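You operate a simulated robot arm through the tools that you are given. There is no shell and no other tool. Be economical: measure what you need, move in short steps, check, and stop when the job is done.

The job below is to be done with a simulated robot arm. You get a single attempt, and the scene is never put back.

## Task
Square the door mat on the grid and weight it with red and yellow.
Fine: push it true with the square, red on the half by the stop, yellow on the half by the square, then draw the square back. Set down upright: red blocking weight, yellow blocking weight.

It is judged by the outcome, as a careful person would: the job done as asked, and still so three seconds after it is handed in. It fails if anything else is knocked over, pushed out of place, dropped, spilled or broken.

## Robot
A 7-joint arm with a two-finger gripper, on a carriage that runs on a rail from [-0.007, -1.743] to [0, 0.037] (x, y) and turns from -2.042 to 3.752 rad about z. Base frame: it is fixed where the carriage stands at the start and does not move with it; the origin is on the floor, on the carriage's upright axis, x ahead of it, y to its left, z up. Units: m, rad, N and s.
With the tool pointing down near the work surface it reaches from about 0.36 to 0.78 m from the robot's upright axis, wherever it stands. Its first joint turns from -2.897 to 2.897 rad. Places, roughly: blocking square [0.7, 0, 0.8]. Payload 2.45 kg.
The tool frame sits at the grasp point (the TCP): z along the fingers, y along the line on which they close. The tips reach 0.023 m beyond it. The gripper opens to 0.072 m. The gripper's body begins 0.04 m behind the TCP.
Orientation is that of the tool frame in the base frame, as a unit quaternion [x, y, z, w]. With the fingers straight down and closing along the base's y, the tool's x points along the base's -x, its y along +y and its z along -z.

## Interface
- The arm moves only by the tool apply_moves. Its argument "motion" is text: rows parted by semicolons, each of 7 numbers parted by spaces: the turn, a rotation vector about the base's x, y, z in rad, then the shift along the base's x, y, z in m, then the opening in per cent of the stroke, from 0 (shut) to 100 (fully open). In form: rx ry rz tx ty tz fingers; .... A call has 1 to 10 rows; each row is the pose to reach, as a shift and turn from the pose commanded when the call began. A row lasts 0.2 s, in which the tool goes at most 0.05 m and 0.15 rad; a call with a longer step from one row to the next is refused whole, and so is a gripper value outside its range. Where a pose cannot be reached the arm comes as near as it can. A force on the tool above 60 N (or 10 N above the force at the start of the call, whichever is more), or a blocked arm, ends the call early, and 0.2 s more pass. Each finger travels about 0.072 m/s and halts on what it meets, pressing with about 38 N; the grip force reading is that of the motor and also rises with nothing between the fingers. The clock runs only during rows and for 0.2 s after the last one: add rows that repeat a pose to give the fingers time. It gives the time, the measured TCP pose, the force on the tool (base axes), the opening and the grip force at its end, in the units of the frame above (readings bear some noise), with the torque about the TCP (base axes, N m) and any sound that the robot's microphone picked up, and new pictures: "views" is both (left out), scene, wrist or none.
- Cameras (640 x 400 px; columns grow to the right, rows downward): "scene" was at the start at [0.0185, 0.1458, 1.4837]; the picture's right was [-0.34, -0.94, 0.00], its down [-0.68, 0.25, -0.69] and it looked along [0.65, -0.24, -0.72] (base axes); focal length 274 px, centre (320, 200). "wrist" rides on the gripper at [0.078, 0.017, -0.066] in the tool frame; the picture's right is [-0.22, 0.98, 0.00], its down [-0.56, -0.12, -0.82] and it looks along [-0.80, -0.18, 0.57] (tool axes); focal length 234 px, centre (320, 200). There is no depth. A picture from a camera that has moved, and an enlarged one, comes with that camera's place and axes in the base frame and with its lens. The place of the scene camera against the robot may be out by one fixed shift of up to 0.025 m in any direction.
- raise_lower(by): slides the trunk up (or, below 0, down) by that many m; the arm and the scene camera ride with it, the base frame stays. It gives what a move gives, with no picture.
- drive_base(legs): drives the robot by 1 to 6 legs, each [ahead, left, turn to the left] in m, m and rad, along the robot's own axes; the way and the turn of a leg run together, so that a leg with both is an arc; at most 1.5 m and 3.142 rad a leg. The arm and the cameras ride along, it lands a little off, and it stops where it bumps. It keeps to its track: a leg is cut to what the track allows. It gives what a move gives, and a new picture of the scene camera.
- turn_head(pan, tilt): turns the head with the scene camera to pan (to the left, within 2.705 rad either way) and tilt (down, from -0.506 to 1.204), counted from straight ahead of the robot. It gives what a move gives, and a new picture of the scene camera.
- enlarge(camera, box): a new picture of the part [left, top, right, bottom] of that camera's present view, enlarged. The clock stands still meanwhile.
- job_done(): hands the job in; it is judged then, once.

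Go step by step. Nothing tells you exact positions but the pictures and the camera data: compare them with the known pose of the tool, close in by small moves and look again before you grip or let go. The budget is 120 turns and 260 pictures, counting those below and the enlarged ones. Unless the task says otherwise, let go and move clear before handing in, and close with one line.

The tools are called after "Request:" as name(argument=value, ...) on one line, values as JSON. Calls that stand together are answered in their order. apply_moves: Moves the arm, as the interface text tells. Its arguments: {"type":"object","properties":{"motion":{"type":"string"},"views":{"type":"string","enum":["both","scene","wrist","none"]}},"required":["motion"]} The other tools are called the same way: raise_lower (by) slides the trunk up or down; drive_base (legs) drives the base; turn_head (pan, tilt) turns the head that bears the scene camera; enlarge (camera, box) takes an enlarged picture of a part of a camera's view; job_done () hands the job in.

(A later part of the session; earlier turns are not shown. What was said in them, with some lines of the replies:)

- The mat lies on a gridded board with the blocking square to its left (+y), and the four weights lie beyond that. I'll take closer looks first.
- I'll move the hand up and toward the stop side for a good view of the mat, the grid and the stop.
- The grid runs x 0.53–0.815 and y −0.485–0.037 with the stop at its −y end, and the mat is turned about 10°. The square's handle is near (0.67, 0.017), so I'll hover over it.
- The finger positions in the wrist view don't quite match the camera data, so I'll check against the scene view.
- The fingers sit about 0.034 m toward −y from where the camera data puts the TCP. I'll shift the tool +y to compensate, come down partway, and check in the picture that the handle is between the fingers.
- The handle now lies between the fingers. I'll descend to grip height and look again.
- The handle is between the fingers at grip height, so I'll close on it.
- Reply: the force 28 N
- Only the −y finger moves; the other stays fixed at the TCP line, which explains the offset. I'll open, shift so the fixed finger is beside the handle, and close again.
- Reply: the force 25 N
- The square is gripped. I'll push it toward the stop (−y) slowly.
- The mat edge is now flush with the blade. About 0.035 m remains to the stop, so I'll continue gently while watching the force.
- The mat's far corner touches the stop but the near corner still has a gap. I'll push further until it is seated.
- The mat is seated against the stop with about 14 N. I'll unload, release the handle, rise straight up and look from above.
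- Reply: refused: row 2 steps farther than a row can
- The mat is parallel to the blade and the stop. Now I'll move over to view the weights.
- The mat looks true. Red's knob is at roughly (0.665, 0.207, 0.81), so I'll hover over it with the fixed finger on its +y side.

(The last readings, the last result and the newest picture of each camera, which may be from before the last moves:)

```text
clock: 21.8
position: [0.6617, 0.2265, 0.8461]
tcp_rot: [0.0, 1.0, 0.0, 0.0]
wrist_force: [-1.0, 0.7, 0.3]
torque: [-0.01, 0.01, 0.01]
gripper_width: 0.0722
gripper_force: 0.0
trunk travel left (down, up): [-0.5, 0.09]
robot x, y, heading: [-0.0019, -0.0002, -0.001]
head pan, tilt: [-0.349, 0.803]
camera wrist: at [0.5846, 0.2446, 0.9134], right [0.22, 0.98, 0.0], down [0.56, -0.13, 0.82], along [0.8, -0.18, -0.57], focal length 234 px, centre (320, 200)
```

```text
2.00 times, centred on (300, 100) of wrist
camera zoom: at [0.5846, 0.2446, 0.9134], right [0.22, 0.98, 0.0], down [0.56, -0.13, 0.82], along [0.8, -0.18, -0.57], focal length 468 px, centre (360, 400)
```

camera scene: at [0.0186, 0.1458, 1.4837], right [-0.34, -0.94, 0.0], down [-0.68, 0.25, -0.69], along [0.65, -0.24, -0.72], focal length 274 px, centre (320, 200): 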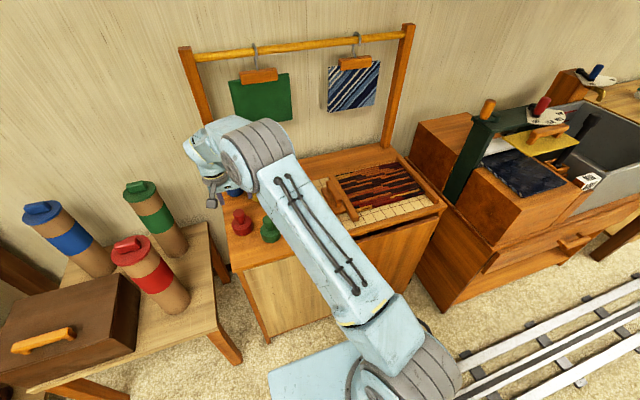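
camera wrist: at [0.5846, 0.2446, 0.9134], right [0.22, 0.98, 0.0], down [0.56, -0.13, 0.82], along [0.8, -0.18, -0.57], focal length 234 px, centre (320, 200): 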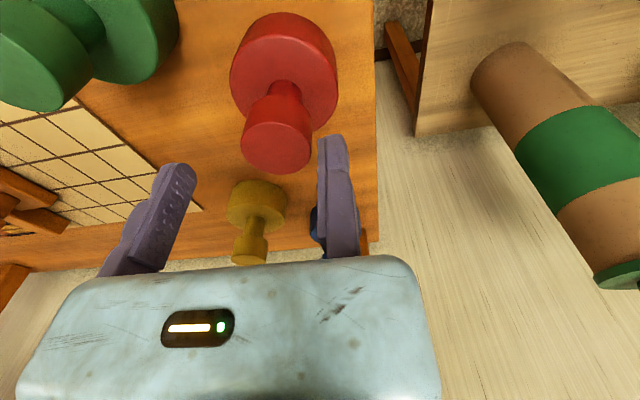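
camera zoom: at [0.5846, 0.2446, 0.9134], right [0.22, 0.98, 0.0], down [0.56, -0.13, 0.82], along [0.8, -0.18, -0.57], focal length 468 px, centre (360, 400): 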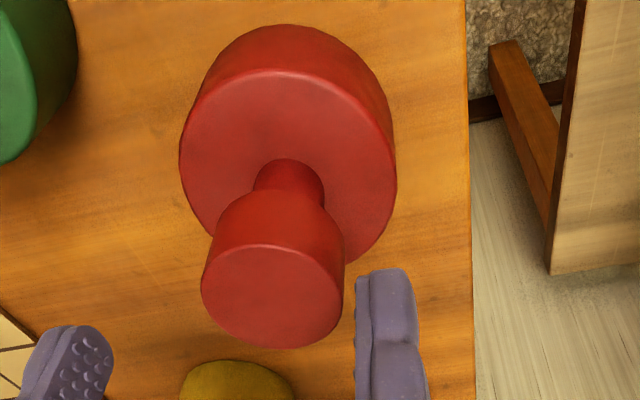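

The knob centre is at (0.666, 0.202) with a cap about 39 mm across. I'll descend, snug the fixed finger up to it, and close.

Request:
apply_moves(motion="0 0 0 0.004 0 -0.02 100; 0 0 0 0.004 0 -0.04 100; 0 0 0 0.004 -0.003 -0.04 100; 0 0 0 0.004 -0.003 -0.04 70; 0 0 0 0.004 -0.003 -0.04 50; 0 0 0 0.004 -0.003 -0.04 30; 0 0 0 0.004 -0.003 -0.04 20; 0 0 0 0.004 -0.003 -0.04 20", views="wrist")

```text
clock: 23.6
position: [0.6641, 0.225, 0.8079]
tcp_rot: [0.0, 1.0, 0.0, 0.001]
wrist_force: [0.3, -2.8, 0.7]
torque: [-0.07, -0.21, -0.06]
gripper_width: 0.0355
gripper_force: 38.1
trunk travel left (down, up): [-0.5, 0.09]
robot x, y, heading: [-0.0017, 0.0011, 0.002]
head pan, tilt: [-0.349, 0.803]
camera wrist: at [0.5865, 0.2416, 0.8748], right [0.22, 0.98, 0.0], down [0.56, -0.12, 0.82], along [0.8, -0.18, -0.57], focal length 234 px, centre (320, 200)
```

wrist: 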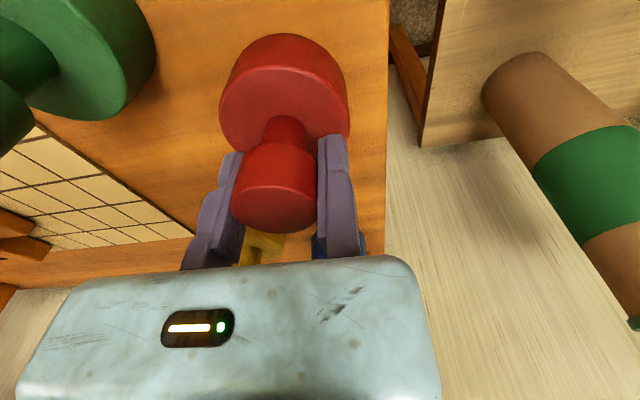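

Red is held. I'll lift it, then slide the carriage along the rail toward the stop end for reach.

Request:
apply_moves(motion="0 0 0 0 0 0.02 20; 0 0 0 0 0 0.05 20; 0 0 0 0 0 0.09 20; 0 0 0 0 0 0.13 20; 0 0 0 0 0 0.13 20", views="wrist")

Request:
drive_base(legs=[[0, -0.4, 0]])

```text
clock: 24.8
position: [0.6639, 0.2245, 0.9379]
tcp_rot: [0.001, 1.0, 0.0, 0.0]
wrist_force: [-0.2, -0.2, -8.1]
torque: [0.18, -0.04, 0.04]
gripper_width: 0.0355
gripper_force: 37.5
trunk travel left (down, up): [-0.5, 0.09]
robot x, y, heading: [-0.0008, -0.0013, -0.001]
head pan, tilt: [-0.349, 0.803]
camera wrist: at [0.5867, 0.2421, 1.0047], right [0.22, 0.98, 0.0], down [0.56, -0.12, 0.82], along [0.8, -0.18, -0.57], focal length 234 px, centre (320, 200)
```

wrist: 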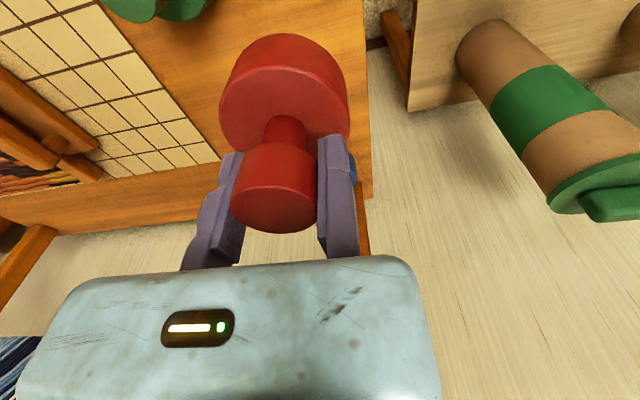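

```text
clock: 27.3
position: [0.6637, -0.1803, 0.9359]
tcp_rot: [0.002, 1.0, 0.001, 0.0]
wrist_force: [0.6, 0.3, -7.5]
torque: [0.1, -0.04, 0.0]
gripper_width: 0.0355
gripper_force: 37.4
trunk travel left (down, up): [-0.5, 0.09]
robot x, y, heading: [-0.001, -0.3992, -0.007]
head pan, tilt: [-0.349, 0.803]
camera scene: at [0.0184, -0.255, 1.4837], right [-0.35, -0.94, 0.0], down [-0.67, 0.25, -0.69], along [0.65, -0.24, -0.72], focal length 274 px, centre (320, 200)
```

scene: 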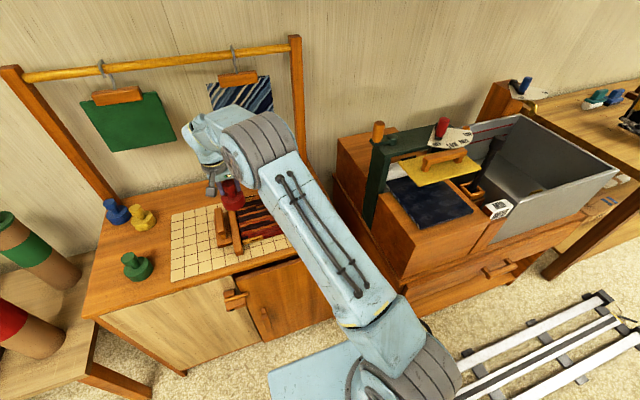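

Now I'll carry red over the stop half of the mat and look.

Request:
apply_moves(motion="0 0 0 0.004 -0.04 0 20; 0 0 0 0.008 -0.08 0 20; 0 0 0 0.012 -0.12 0 20; 0 0 0 0.016 -0.16 0 20; 0 0 0 0.02 -0.195 0 20; 0 0 0 0.02 -0.213 0 20; 0 0 0 0.02 -0.213 -0.03 20; 0 0 0 0.02 -0.213 -0.06 20; 0 0 0 0.02 -0.213 -0.06 20")

Request:
enlarge(camera="scene", box=[150, 150, 342, 270])

```text
clock: 29.3
position: [0.6851, -0.3935, 0.8771]
tcp_rot: [0.003, 1.0, 0.0, 0.0]
wrist_force: [0.4, -0.1, -7.4]
torque: [0.12, 0.02, 0.02]
gripper_width: 0.0356
gripper_force: 38.4
trunk travel left (down, up): [-0.5, 0.09]
robot x, y, heading: [-0.001, -0.4033, -0.006]
head pan, tilt: [-0.349, 0.803]
camera scene: at [0.0188, -0.2552, 1.4837], right [-0.35, -0.94, 0.0], down [-0.67, 0.25, -0.69], along [0.65, -0.24, -0.72], focal length 274 px, centre (320, 200)
camera wrist: at [0.607, -0.375, 0.9449], right [0.22, 0.97, 0.0], down [0.56, -0.13, 0.82], along [0.8, -0.18, -0.57], focal length 234 px, centre (320, 200)
```

scene: 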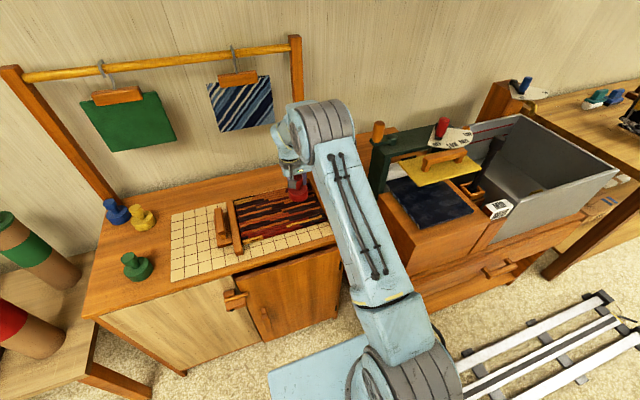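
wrist: 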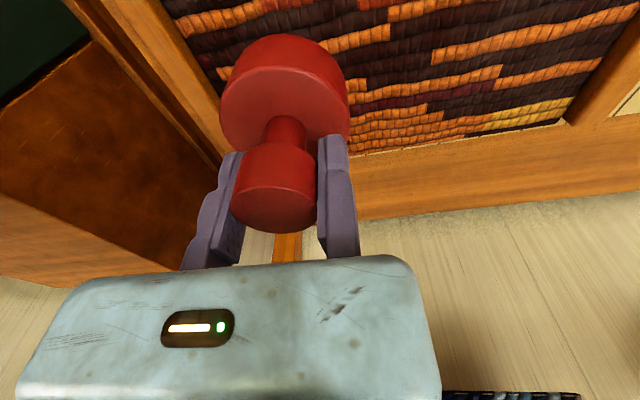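

```text
3.33 times, centred on (246, 210) of scene
camera zoom: at [0.0188, -0.2552, 1.4837], right [-0.35, -0.94, 0.0], down [-0.67, 0.25, -0.69], along [0.65, -0.24, -0.72], focal length 912 px, centre (567, 167)
```

zoom: 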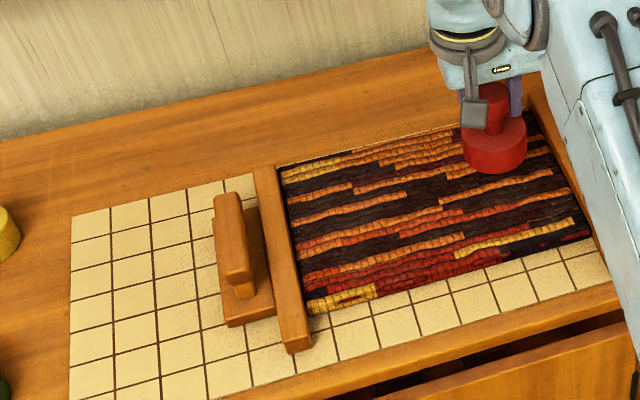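

Red is above the stop half, clear of the stop. I'll lower it until it touches.

Request:
apply_moves(motion="0 0 0 0 0 -0.025 20; 0 0 0 0 0 -0.045 20; 0 0 0 0 0 -0.05 20; 0 0 0 0 0 -0.053 20; 0 0 0 0 0 -0.053 20")

```text
clock: 30.5
position: [0.6842, -0.3923, 0.8261]
tcp_rot: [0.002, 1.0, 0.0, 0.002]
wrist_force: [-0.6, 0.0, 1.1]
torque: [-0.08, 0.28, -0.09]
gripper_width: 0.0356
gripper_force: 38.2
trunk travel left (down, up): [-0.5, 0.09]
robot x, y, heading: [-0.0019, -0.3998, -0.007]
head pan, tilt: [-0.349, 0.803]
camera scene: at [0.0176, -0.2551, 1.4838], right [-0.35, -0.94, 0.0], down [-0.67, 0.25, -0.69], along [0.65, -0.24, -0.72], focal length 274 px, centre (320, 200)
camera wrist: at [0.6063, -0.3747, 0.8928], right [0.22, 0.97, 0.0], down [0.56, -0.13, 0.82], along [0.8, -0.18, -0.57], focal length 234 px, centre (320, 200)
```

scene: 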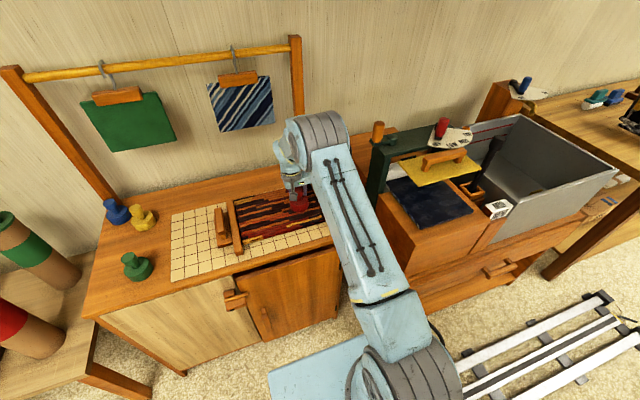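
wrist: 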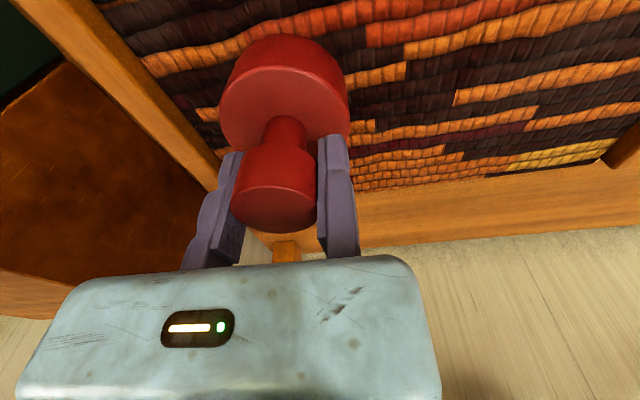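

Red is resting on the mat. I'll release it, step off and rise.

Request:
apply_moves(motion="0 0 0 0 0 0 45; 0 0 0 0 0 0 70; 0 0 0 0 0.005 0 80; 0 0 0 0 0.006 0.03 80; 0 0 0 0 0.006 0.07 80; 0 0 0 0 0.006 0.11 100; 0 0 0 0 0.006 0.13 100")

Request:
enlarge(camera="wrist", box=[80, 0, 560, 300])

```text
clock: 32.1
position: [0.6832, -0.388, 0.9536]
tcp_rot: [0.003, 1.0, 0.0, 0.0]
wrist_force: [1.0, -0.1, -1.0]
torque: [-0.01, -0.01, 0.0]
gripper_width: 0.0718
gripper_force: 0.0
trunk travel left (down, up): [-0.5, 0.09]
robot x, y, heading: [0.0007, -0.3991, -0.005]
head pan, tilt: [-0.349, 0.803]
camera scene: at [0.0177, -0.2552, 1.4837], right [-0.35, -0.94, 0.0], down [-0.67, 0.25, -0.69], along [0.65, -0.24, -0.72], focal length 274 px, centre (320, 200)
camera wrist: at [0.6052, -0.3703, 1.0204], right [0.22, 0.97, 0.0], down [0.56, -0.13, 0.82], along [0.8, -0.18, -0.57], focal length 234 px, centre (320, 200)
```

scene: 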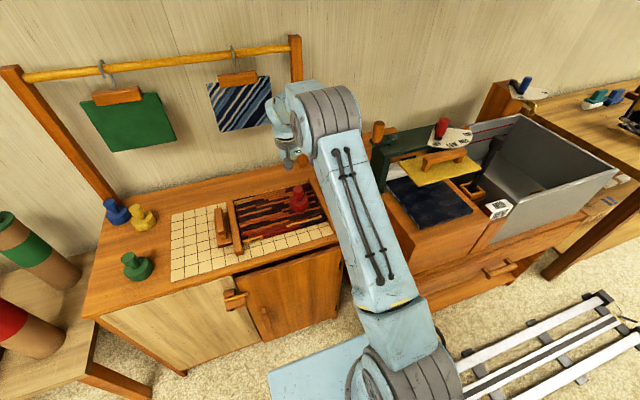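
wrist: 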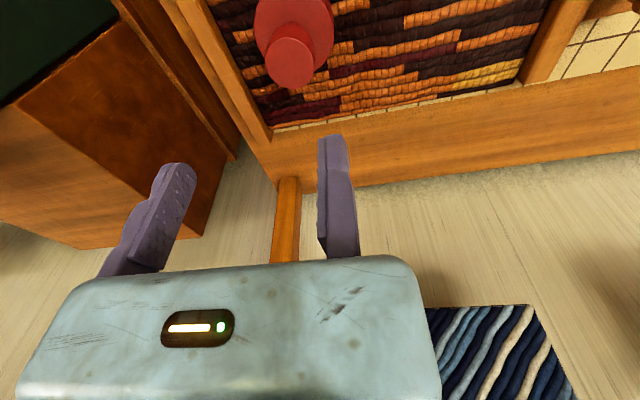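

```text
1.33 times, centred on (320, 150) of wrist
camera zoom: at [0.6052, -0.3703, 1.0204], right [0.22, 0.97, 0.0], down [0.56, -0.13, 0.82], along [0.8, -0.18, -0.57], focal length 312 px, centre (320, 267)
```

zoom: 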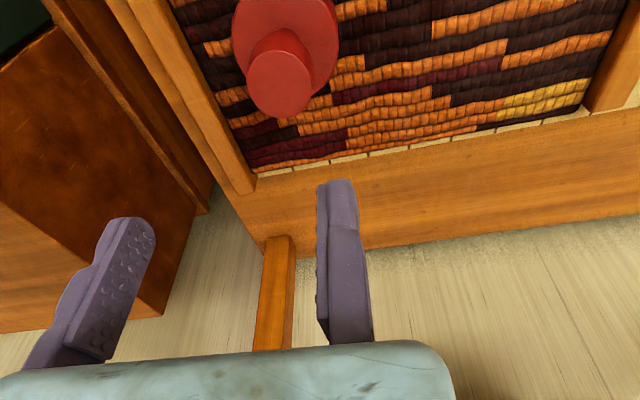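

Red stands upright on the stop half. I'll drive back along the rail for yellow, which is near the reach limit.

Request:
drive_base(legs=[[0, 0.44, 0.005]])

Request:
apply_moves(motion="0 -0.05 0 0.02 0.02 0 100; 0 -0.1 0 0.04 0.04 -0.01 100; 0 -0.15 0 0.06 0.06 -0.02 100; 0 -0.2 0 0.08 0.08 -0.03 100; 0 -0.25 0 0.09 0.09 -0.04 100; 0 -0.25 0 0.09 0.09 -0.04 100")

```text
clock: 34.8
position: [0.6839, 0.0564, 0.9533]
tcp_rot: [-0.002, 1.0, 0.0, 0.0]
wrist_force: [1.2, 1.0, 0.0]
torque: [-0.03, -0.05, 0.0]
gripper_width: 0.0721
gripper_force: 0.1
trunk travel left (down, up): [-0.5, 0.09]
robot x, y, heading: [0.0008, 0.032, 0.002]
head pan, tilt: [-0.349, 0.803]
camera scene: at [0.0178, 0.1806, 1.4837], right [-0.34, -0.94, 0.0], down [-0.68, 0.24, -0.69], along [0.65, -0.23, -0.72], focal length 274 px, centre (320, 200)
```

scene: 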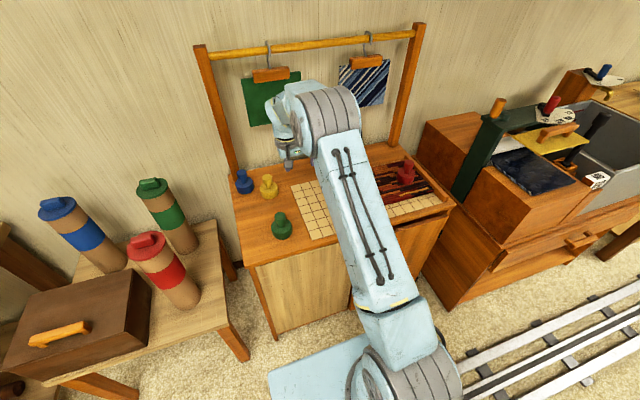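

```text
clock: 36.2
position: [0.7733, 0.1449, 0.9123]
tcp_rot: [-0.002, 0.992, -0.001, 0.125]
wrist_force: [0.9, 0.2, -0.3]
torque: [-0.01, 0.01, 0.01]
gripper_width: 0.0719
gripper_force: 0.1
trunk travel left (down, up): [-0.5, 0.09]
robot x, y, heading: [0.0028, 0.0378, 0.008]
head pan, tilt: [-0.349, 0.803]
camera scene: at [0.0178, 0.1805, 1.4837], right [-0.34, -0.94, 0.0], down [-0.68, 0.24, -0.69], along [0.65, -0.23, -0.72], focal length 274 px, centre (320, 200)
camera wrist: at [0.6825, 0.163, 0.9573], right [0.21, 0.98, 0.05], down [0.34, -0.12, 0.93], along [0.92, -0.17, -0.36], focal length 234 px, centre (320, 200)
```

scene: 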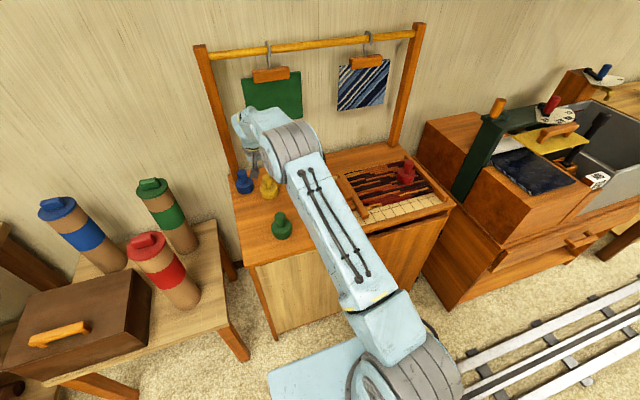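
wrist: 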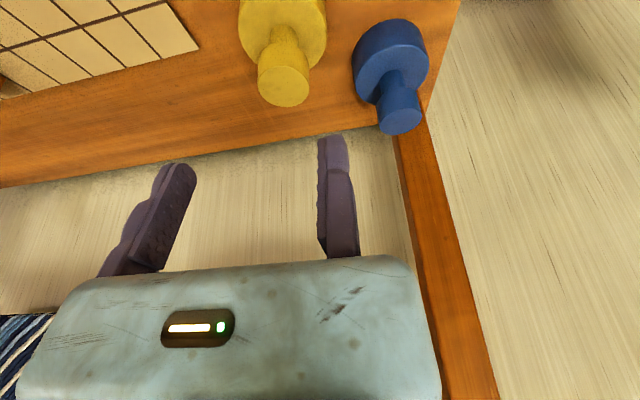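

Request:
apply_moves(motion="0 0 0 0.018 -0.002 -0.015 100; 0 0 0 0.034 -0.003 -0.03 100; 0 0 0 0.034 -0.003 -0.06 100; 0 0 0 0.034 -0.003 -0.06 100", views="wrist")

```text
clock: 37.2
position: [0.8063, 0.1441, 0.8533]
tcp_rot: [-0.003, 0.992, 0.0, 0.124]
wrist_force: [0.1, -0.5, 0.4]
torque: [0.0, 0.03, 0.01]
gripper_width: 0.0718
gripper_force: 0.1
trunk travel left (down, up): [-0.5, 0.09]
robot x, y, heading: [-0.0004, 0.0366, 0.008]
head pan, tilt: [-0.349, 0.803]
camera wrist: at [0.7163, 0.16, 0.8995], right [0.21, 0.98, 0.05], down [0.34, -0.12, 0.93], along [0.92, -0.17, -0.36], focal length 234 px, centre (320, 200)
```

wrist: 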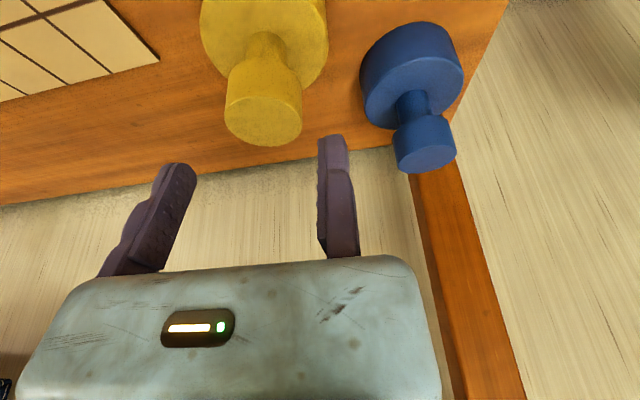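

Request:
apply_moves(motion="0 0 0 0.001 -0.004 -0.023 100; 0 0 0 0.001 -0.004 -0.046 100; 0 0 0 0.001 -0.008 -0.046 100; 0 0 0 0.001 -0.008 -0.046 70; 0 0 0 0.001 -0.008 -0.046 50; 0 0 0 0.001 -0.008 -0.046 30; 0 0 0 0.001 -0.008 -0.046 20; 0 0 0 0.001 -0.008 -0.046 20", views="wrist")

```text
clock: 39.0
position: [0.808, 0.1353, 0.8082]
tcp_rot: [-0.002, 0.992, 0.0, 0.124]
wrist_force: [0.6, 3.8, 1.9]
torque: [0.47, 0.03, -0.08]
gripper_width: 0.0357
gripper_force: 37.8
trunk travel left (down, up): [-0.5, 0.09]
robot x, y, heading: [-0.001, 0.0333, 0.003]
head pan, tilt: [-0.349, 0.803]
camera wrist: at [0.7174, 0.1524, 0.8542], right [0.21, 0.98, 0.05], down [0.34, -0.12, 0.93], along [0.92, -0.17, -0.36], focal length 234 px, centre (320, 200)
```

wrist: 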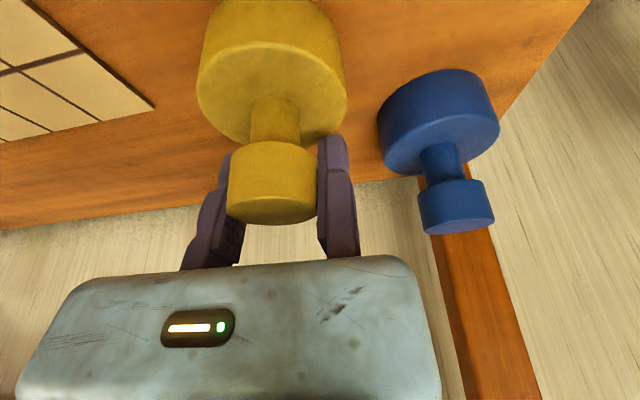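

Yellow is held. I'll lift it and carry it to the half by the square.

Request:
apply_moves(motion="0 0 0 0 0 0.03 20; 0 0 0 0 0 0.07 20; 0 0 0 -0.02 0 0.11 20; 0 0 0 -0.04 -0.03 0.12 20; 0 0 0 -0.05 -0.075 0.12 20; 0 0 0 -0.07 -0.12 0.12 20; 0 0 0 -0.09 -0.16 0.12 20; 0 0 0 -0.1 -0.2 0.12 20; 0 0 0 -0.11 -0.245 0.12 20; 0 0 0 -0.12 -0.29 0.12 20", views="none")

Request:
apply_moves(motion="0 0 0 -0.003 -0.04 0 20; 0 0 0 -0.003 -0.082 0 20; 0 0 0 -0.003 -0.092 -0.03 20; 0 0 0 -0.003 -0.092 -0.055 20; 0 0 0 -0.003 -0.092 -0.055 20")

Request:
enlarge(camera="wrist", box=[0, 0, 640, 260])

```text
clock: 41.2
position: [0.6879, -0.1575, 0.925]
tcp_rot: [-0.004, 0.992, 0.001, 0.125]
wrist_force: [-0.4, 1.0, -7.9]
torque: [0.12, -0.05, 0.0]
gripper_width: 0.0357
gripper_force: 38.2
trunk travel left (down, up): [-0.5, 0.09]
robot x, y, heading: [-0.0021, 0.0328, 0.007]
head pan, tilt: [-0.349, 0.803]
```

```text
clock: 42.4
position: [0.6839, -0.248, 0.8709]
tcp_rot: [-0.003, 0.992, -0.001, 0.124]
wrist_force: [0.6, -0.5, -8.1]
torque: [0.12, -0.08, 0.0]
gripper_width: 0.0355
gripper_force: 38.0
trunk travel left (down, up): [-0.5, 0.09]
robot x, y, heading: [-0.0, 0.033, 0.004]
head pan, tilt: [-0.349, 0.803]
camera scene: at [0.0186, 0.1801, 1.4837], right [-0.34, -0.94, 0.0], down [-0.68, 0.24, -0.69], along [0.65, -0.23, -0.72], focal length 274 px, centre (320, 200)
camera wrist: at [0.5931, -0.2305, 0.9173], right [0.21, 0.98, 0.05], down [0.34, -0.12, 0.93], along [0.92, -0.17, -0.36], focal length 234 px, centre (320, 200)
```

scene: 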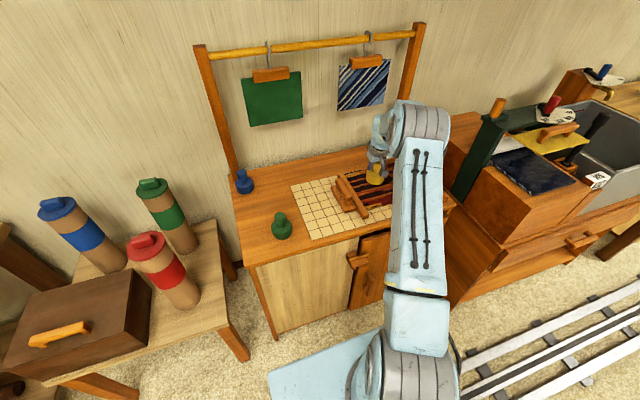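
wrist: 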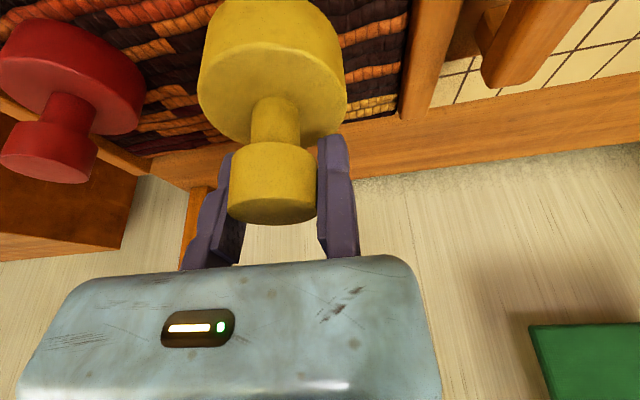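

```text
1.00 times, centred on (320, 130) of wrist
camera zoom: at [0.5931, -0.2305, 0.9173], right [0.21, 0.98, 0.05], down [0.34, -0.12, 0.93], along [0.92, -0.17, -0.36], focal length 234 px, centre (320, 270)
```

zoom: 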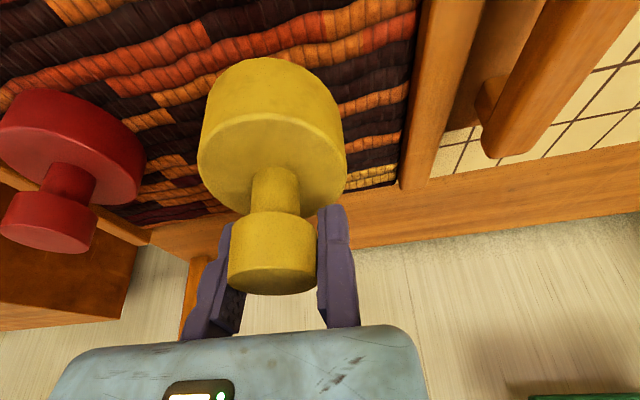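

Request:
apply_moves(motion="0 0 0 0 0 -0.02 20; 0 0 0 0 0 -0.036 20; 0 0 0 0 0 -0.041 20; 0 0 0 0 0 -0.044 20; 0 0 0 0 0 -0.044 20", views="wrist")

```text
clock: 43.6
position: [0.6866, -0.2489, 0.8283]
tcp_rot: [-0.003, 0.992, -0.001, 0.124]
wrist_force: [0.1, 1.0, -8.6]
torque: [0.12, -0.07, 0.0]
gripper_width: 0.0353
gripper_force: 38.0
trunk travel left (down, up): [-0.5, 0.09]
robot x, y, heading: [0.0035, 0.0347, 0.009]
head pan, tilt: [-0.349, 0.803]
camera wrist: at [0.5944, -0.2311, 0.8728], right [0.21, 0.98, 0.05], down [0.34, -0.12, 0.93], along [0.92, -0.17, -0.36], focal length 234 px, centre (320, 200)
```

wrist: 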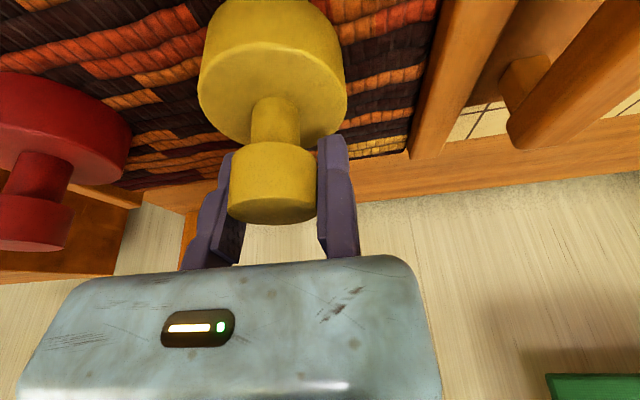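

Not touching yet, so I'll lower a few more millimetres.

Request:
apply_moves(motion="0 0 0 0 0 -0.002 20; 0 0 0 0 0 -0.003 20; 0 0 0 0 0 -0.003 20", views="none")

```text
clock: 44.4
position: [0.6845, -0.2477, 0.8262]
tcp_rot: [-0.003, 0.992, -0.002, 0.126]
wrist_force: [-4.6, 2.9, 12.2]
torque: [0.37, 0.9, -0.07]
gripper_width: 0.0358
gripper_force: 37.6
trunk travel left (down, up): [-0.5, 0.09]
robot x, y, heading: [0.0001, 0.0339, 0.005]
head pan, tilt: [-0.349, 0.803]
```

It is in contact. I'll ease up slightly, release, step off and rise.

Request:
apply_moves(motion="0 0 0 0 0 0.001 20; 0 0 0 0 0 0.001 45; 0 0 0 0 0 0.001 70; 0 0 0 0 0.005 0.001 80; 0 0 0 0 0.005 0.03 80; 0 0 0 0 0.005 0.07 80; 0 0 0 0 0.005 0.11 100; 0 0 0 0 0.005 0.13 100")

```text
clock: 46.2
position: [0.6846, -0.2445, 0.9565]
tcp_rot: [-0.003, 0.992, -0.001, 0.125]
wrist_force: [-0.6, -0.3, -0.7]
torque: [-0.03, -0.01, -0.02]
gripper_width: 0.0719
gripper_force: 0.0
trunk travel left (down, up): [-0.5, 0.09]
robot x, y, heading: [0.0042, 0.033, 0.009]
head pan, tilt: [-0.349, 0.803]
camera scene: at [0.0177, 0.1804, 1.4837], right [-0.34, -0.94, 0.0], down [-0.68, 0.24, -0.69], along [0.65, -0.23, -0.72], focal length 274 px, centre (320, 200)
camera wrist: at [0.5939, -0.2274, 1.0022], right [0.2, 0.98, 0.05], down [0.34, -0.12, 0.93], along [0.92, -0.17, -0.36], focal length 234 px, centre (320, 200)
```

scene: 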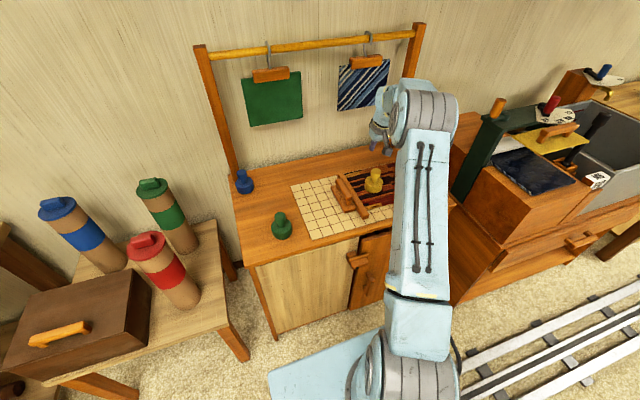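
wrist: 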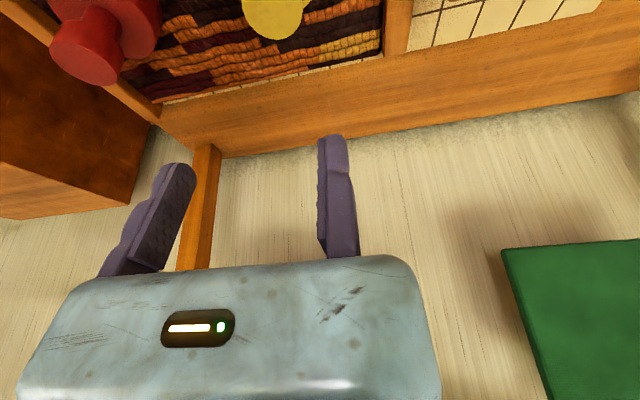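

Yellow is placed upright. Now I'll return to the square's handle and check the view before gripping.

Request:
apply_moves(motion="0 0.06 0 -0.006 0.04 0 80; 0 0.12 0 -0.012 0.08 0 70; 0 0.19 0 -0.018 0.12 -0.01 70; 0 0.25 0 -0.022 0.129 -0.04 70; 0 0.25 0 -0.022 0.129 -0.085 70; 0 0.25 0 -0.022 0.129 -0.1 70; 0 0.25 0 -0.022 0.129 -0.1 70")

```text
clock: 47.8
position: [0.6641, -0.1152, 0.8546]
tcp_rot: [-0.002, 1.0, 0.0, 0.0]
wrist_force: [-0.4, -0.7, 0.1]
torque: [-0.01, 0.03, 0.0]
gripper_width: 0.0502
gripper_force: 0.1
trunk travel left (down, up): [-0.5, 0.09]
robot x, y, heading: [0.0002, 0.0361, 0.008]
head pan, tilt: [-0.349, 0.803]
camera scene: at [0.0178, 0.1804, 1.4837], right [-0.34, -0.94, 0.0], down [-0.68, 0.24, -0.69], along [0.65, -0.23, -0.72], focal length 274 px, centre (320, 200)
camera wrist: at [0.5875, -0.0976, 0.9222], right [0.21, 0.98, 0.0], down [0.56, -0.12, 0.82], along [0.8, -0.17, -0.57], focal length 234 px, centre (320, 200)
```

scene: 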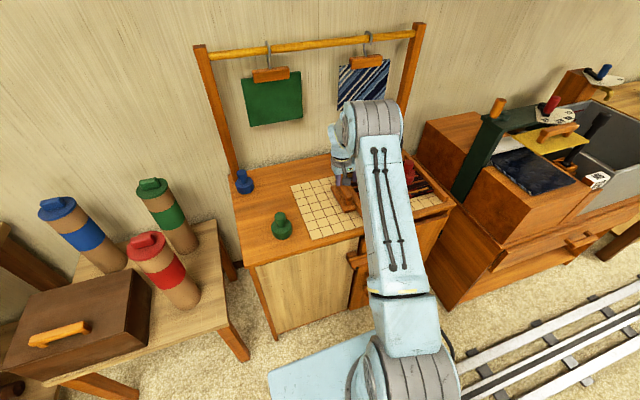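
wrist: 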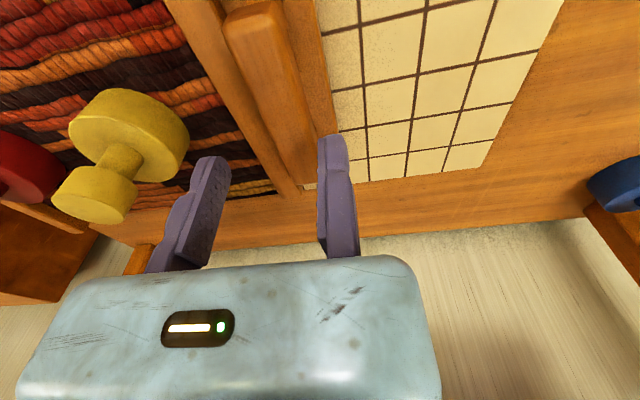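

Request:
apply_moves(motion="0 0 0 0 0 -0.025 70; 0 0 0 0 0 -0.051 70; 0 0 0 0 0 -0.051 50; 0 0 0 0 0 -0.051 30; 0 0 0 0 0 -0.051 15; 0 0 0 0 0 -0.051 15", views="wrist")

```text
clock: 49.2
position: [0.6647, -0.1148, 0.8046]
tcp_rot: [-0.002, 1.0, 0.0, 0.0]
wrist_force: [0.2, -3.5, -1.2]
torque: [-0.08, -0.52, -0.64]
gripper_width: 0.026
gripper_force: 45.0
trunk travel left (down, up): [-0.5, 0.09]
robot x, y, heading: [0.0025, 0.0339, 0.004]
head pan, tilt: [-0.349, 0.803]
camera wrist: at [0.5872, -0.0971, 0.8709], right [0.21, 0.98, 0.0], down [0.56, -0.12, 0.82], along [0.8, -0.17, -0.57], focal length 234 px, centre (320, 200)
```

wrist: 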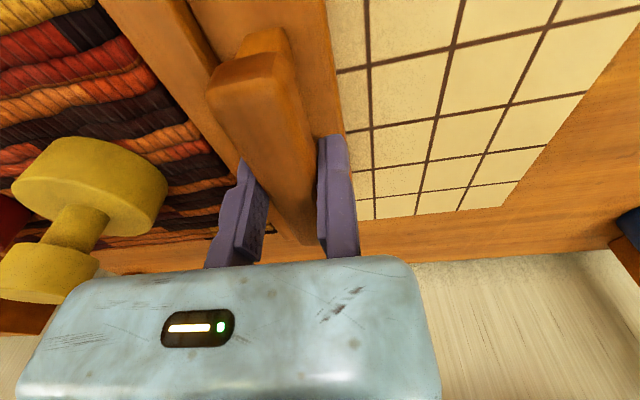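

Gripped. I'll draw the square straight back toward its original place.

Request:
apply_moves(motion="0 0 0 0 0.01 0 15; 0 0 0 0 0.025 0 15; 0 0 0 0 0.045 0 15; 0 0 0 0 0.065 0 15; 0 0 0 0 0.085 0 15; 0 0 0 0 0.105 0 15; 0 0 0 0 0.12 0 15; 0 0 0 0 0.135 0 15; 0 0 0 0 0.135 0 15")

```text
clock: 51.2
position: [0.6642, 0.0212, 0.804]
tcp_rot: [-0.005, 1.0, 0.0, 0.002]
wrist_force: [26.8, 1.7, 17.2]
torque: [-0.17, -0.24, -0.26]
gripper_width: 0.0258
gripper_force: 45.1
trunk travel left (down, up): [-0.5, 0.09]
robot x, y, heading: [0.0003, 0.036, 0.007]
head pan, tilt: [-0.349, 0.803]
camera scene: at [0.0186, 0.1806, 1.4838], right [-0.34, -0.94, 0.0], down [-0.68, 0.24, -0.69], along [0.65, -0.23, -0.72], focal length 274 px, centre (320, 200)
camera wrist: at [0.587, 0.0382, 0.8703], right [0.21, 0.98, 0.0], down [0.56, -0.12, 0.82], along [0.8, -0.17, -0.57], focal length 234 px, centre (320, 200)
```

scene: 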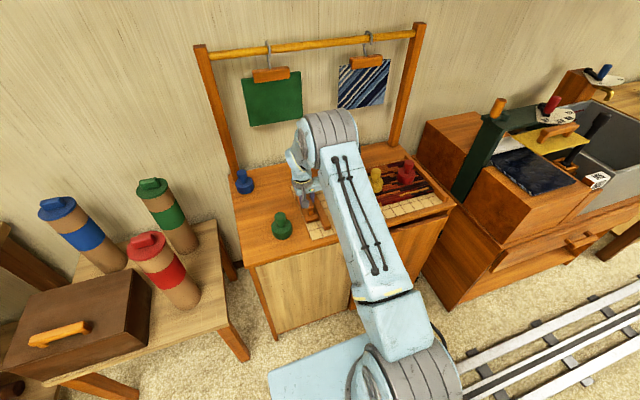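
wrist: 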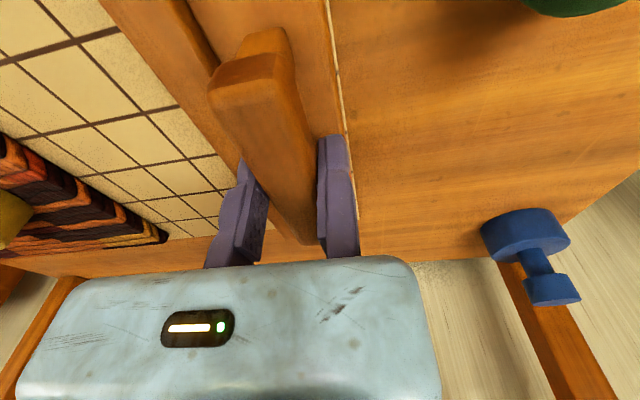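

The square is back near its starting place. I'll release, rise and check everything.

Request:
apply_moves(motion="0 0 0 0 0 0 15; 0 0 0 0 0 0 50; 0 0 0 0 0 0 80; 0 0 0 0 0.006 0.001 100; 0 0 0 0 0.006 0.03 100; 0 0 0 0 0.006 0.07 100; 0 0 0 0 0.006 0.11 100; 0 0 0 0 0.006 0.15 100; 0 0 0 -0.03 0.03 0.18 100; 0 0 0 -0.06 0.06 0.19 100", views="none")

Request:
apply_moves(motion="0 0.06 0 -0.02 0.04 0 100; 0 0.12 0 -0.04 0.08 0 100; 0 0.2 0 -0.06 0.12 0 100; 0 0.3 0 -0.06 0.15 0 100; 0 0.3 0 -0.06 0.15 0 100")

Request:
enlarge(camera="scene", box=[280, 140, 472, 260])

```text
clock: 53.4
position: [0.6016, 0.0803, 0.9953]
tcp_rot: [-0.002, 1.0, 0.0, 0.001]
wrist_force: [0.5, -0.9, -0.9]
torque: [0.0, 0.01, -0.01]
gripper_width: 0.0722
gripper_force: 0.1
trunk travel left (down, up): [-0.5, 0.09]
robot x, y, heading: [0.0043, 0.0377, 0.007]
head pan, tilt: [-0.349, 0.803]
```

```text
clock: 54.6
position: [0.5426, 0.2308, 0.9938]
tcp_rot: [-0.003, 0.989, 0.0, -0.15]
wrist_force: [-0.7, 0.2, 0.2]
torque: [0.02, -0.01, -0.01]
gripper_width: 0.0721
gripper_force: 0.2
trunk travel left (down, up): [-0.5, 0.09]
robot x, y, heading: [0.0035, 0.0348, 0.005]
head pan, tilt: [-0.349, 0.803]
camera scene: at [0.0182, 0.1806, 1.4837], right [-0.34, -0.94, 0.0], down [-0.68, 0.24, -0.69], along [0.65, -0.23, -0.72], focal length 274 px, centre (320, 200)
camera wrist: at [0.4892, 0.2474, 1.0809], right [0.2, 0.98, -0.06], down [0.78, -0.12, 0.62], along [0.59, -0.17, -0.79], focal length 234 px, centre (320, 200)
```

scene: 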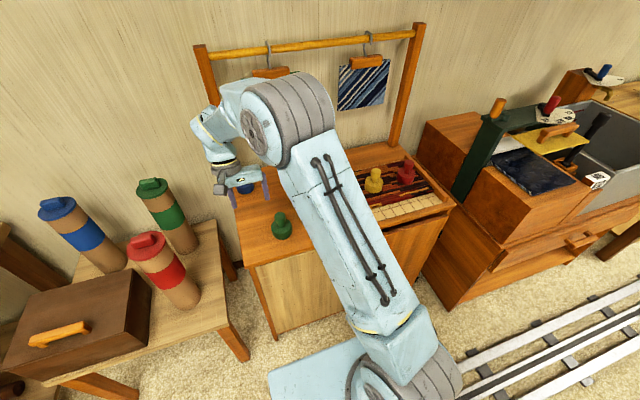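
wrist: 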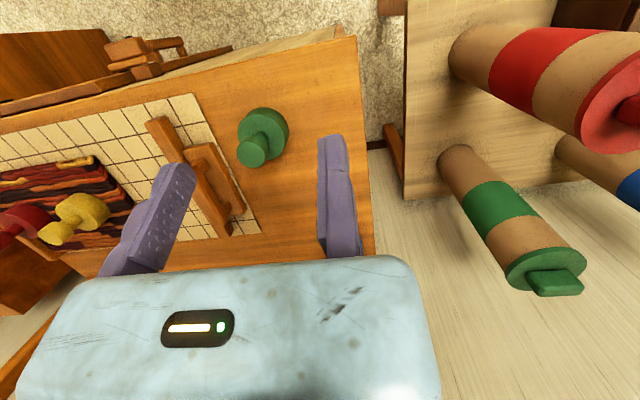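

```text
3.33 times, centred on (376, 200) of scene
camera zoom: at [0.0182, 0.1806, 1.4837], right [-0.34, -0.94, 0.0], down [-0.68, 0.24, -0.69], along [0.65, -0.23, -0.72], focal length 912 px, centre (133, 200)
```

zoom: 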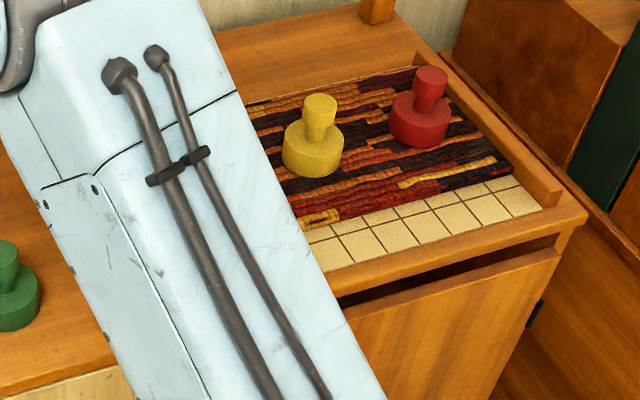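

Request:
enlarge(camera="scene", box=[350, 155, 446, 215])

Request:
enlarge(camera="wrist", box=[0, 80, 272, 250])

```text
6.67 times, centred on (398, 185) of scene
camera zoom: at [0.0182, 0.1806, 1.4837], right [-0.34, -0.94, 0.0], down [-0.68, 0.24, -0.69], along [0.65, -0.23, -0.72], focal length 1825 px, centre (-200, 300)
```

zoom: 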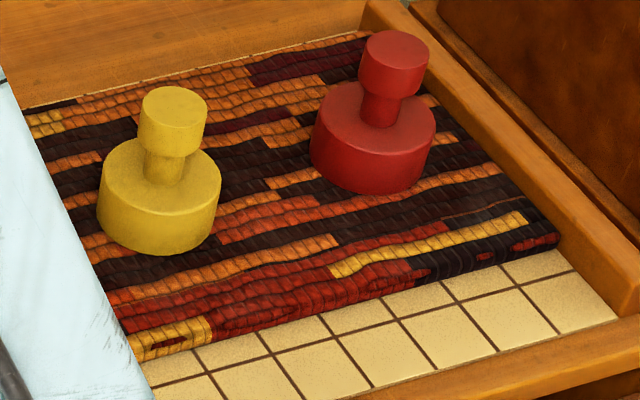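

```text
2.35 times, centred on (136, 165) of wrist
camera zoom: at [0.4892, 0.2474, 1.0809], right [0.2, 0.98, -0.06], down [0.78, -0.12, 0.62], along [0.59, -0.17, -0.79], focal length 551 px, centre (753, 282)
```

zoom: 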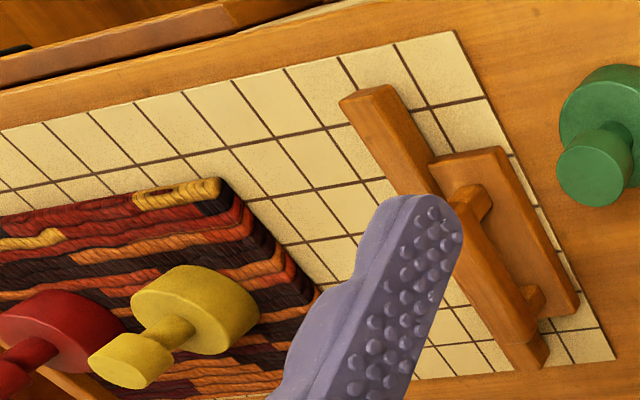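

The mat lies true to the grid lines and the stop. Red is upright on the stop half, yellow upright on the half by the square, and the square is drawn back with the gripper clear.

Request:
job_done()

```text
The job is handed in.
```

The door mat is squared on the grid against the stop. Red stands upright on the half by the stop, yellow upright on the half by the square, and the square is drawn back; the job is handed in.
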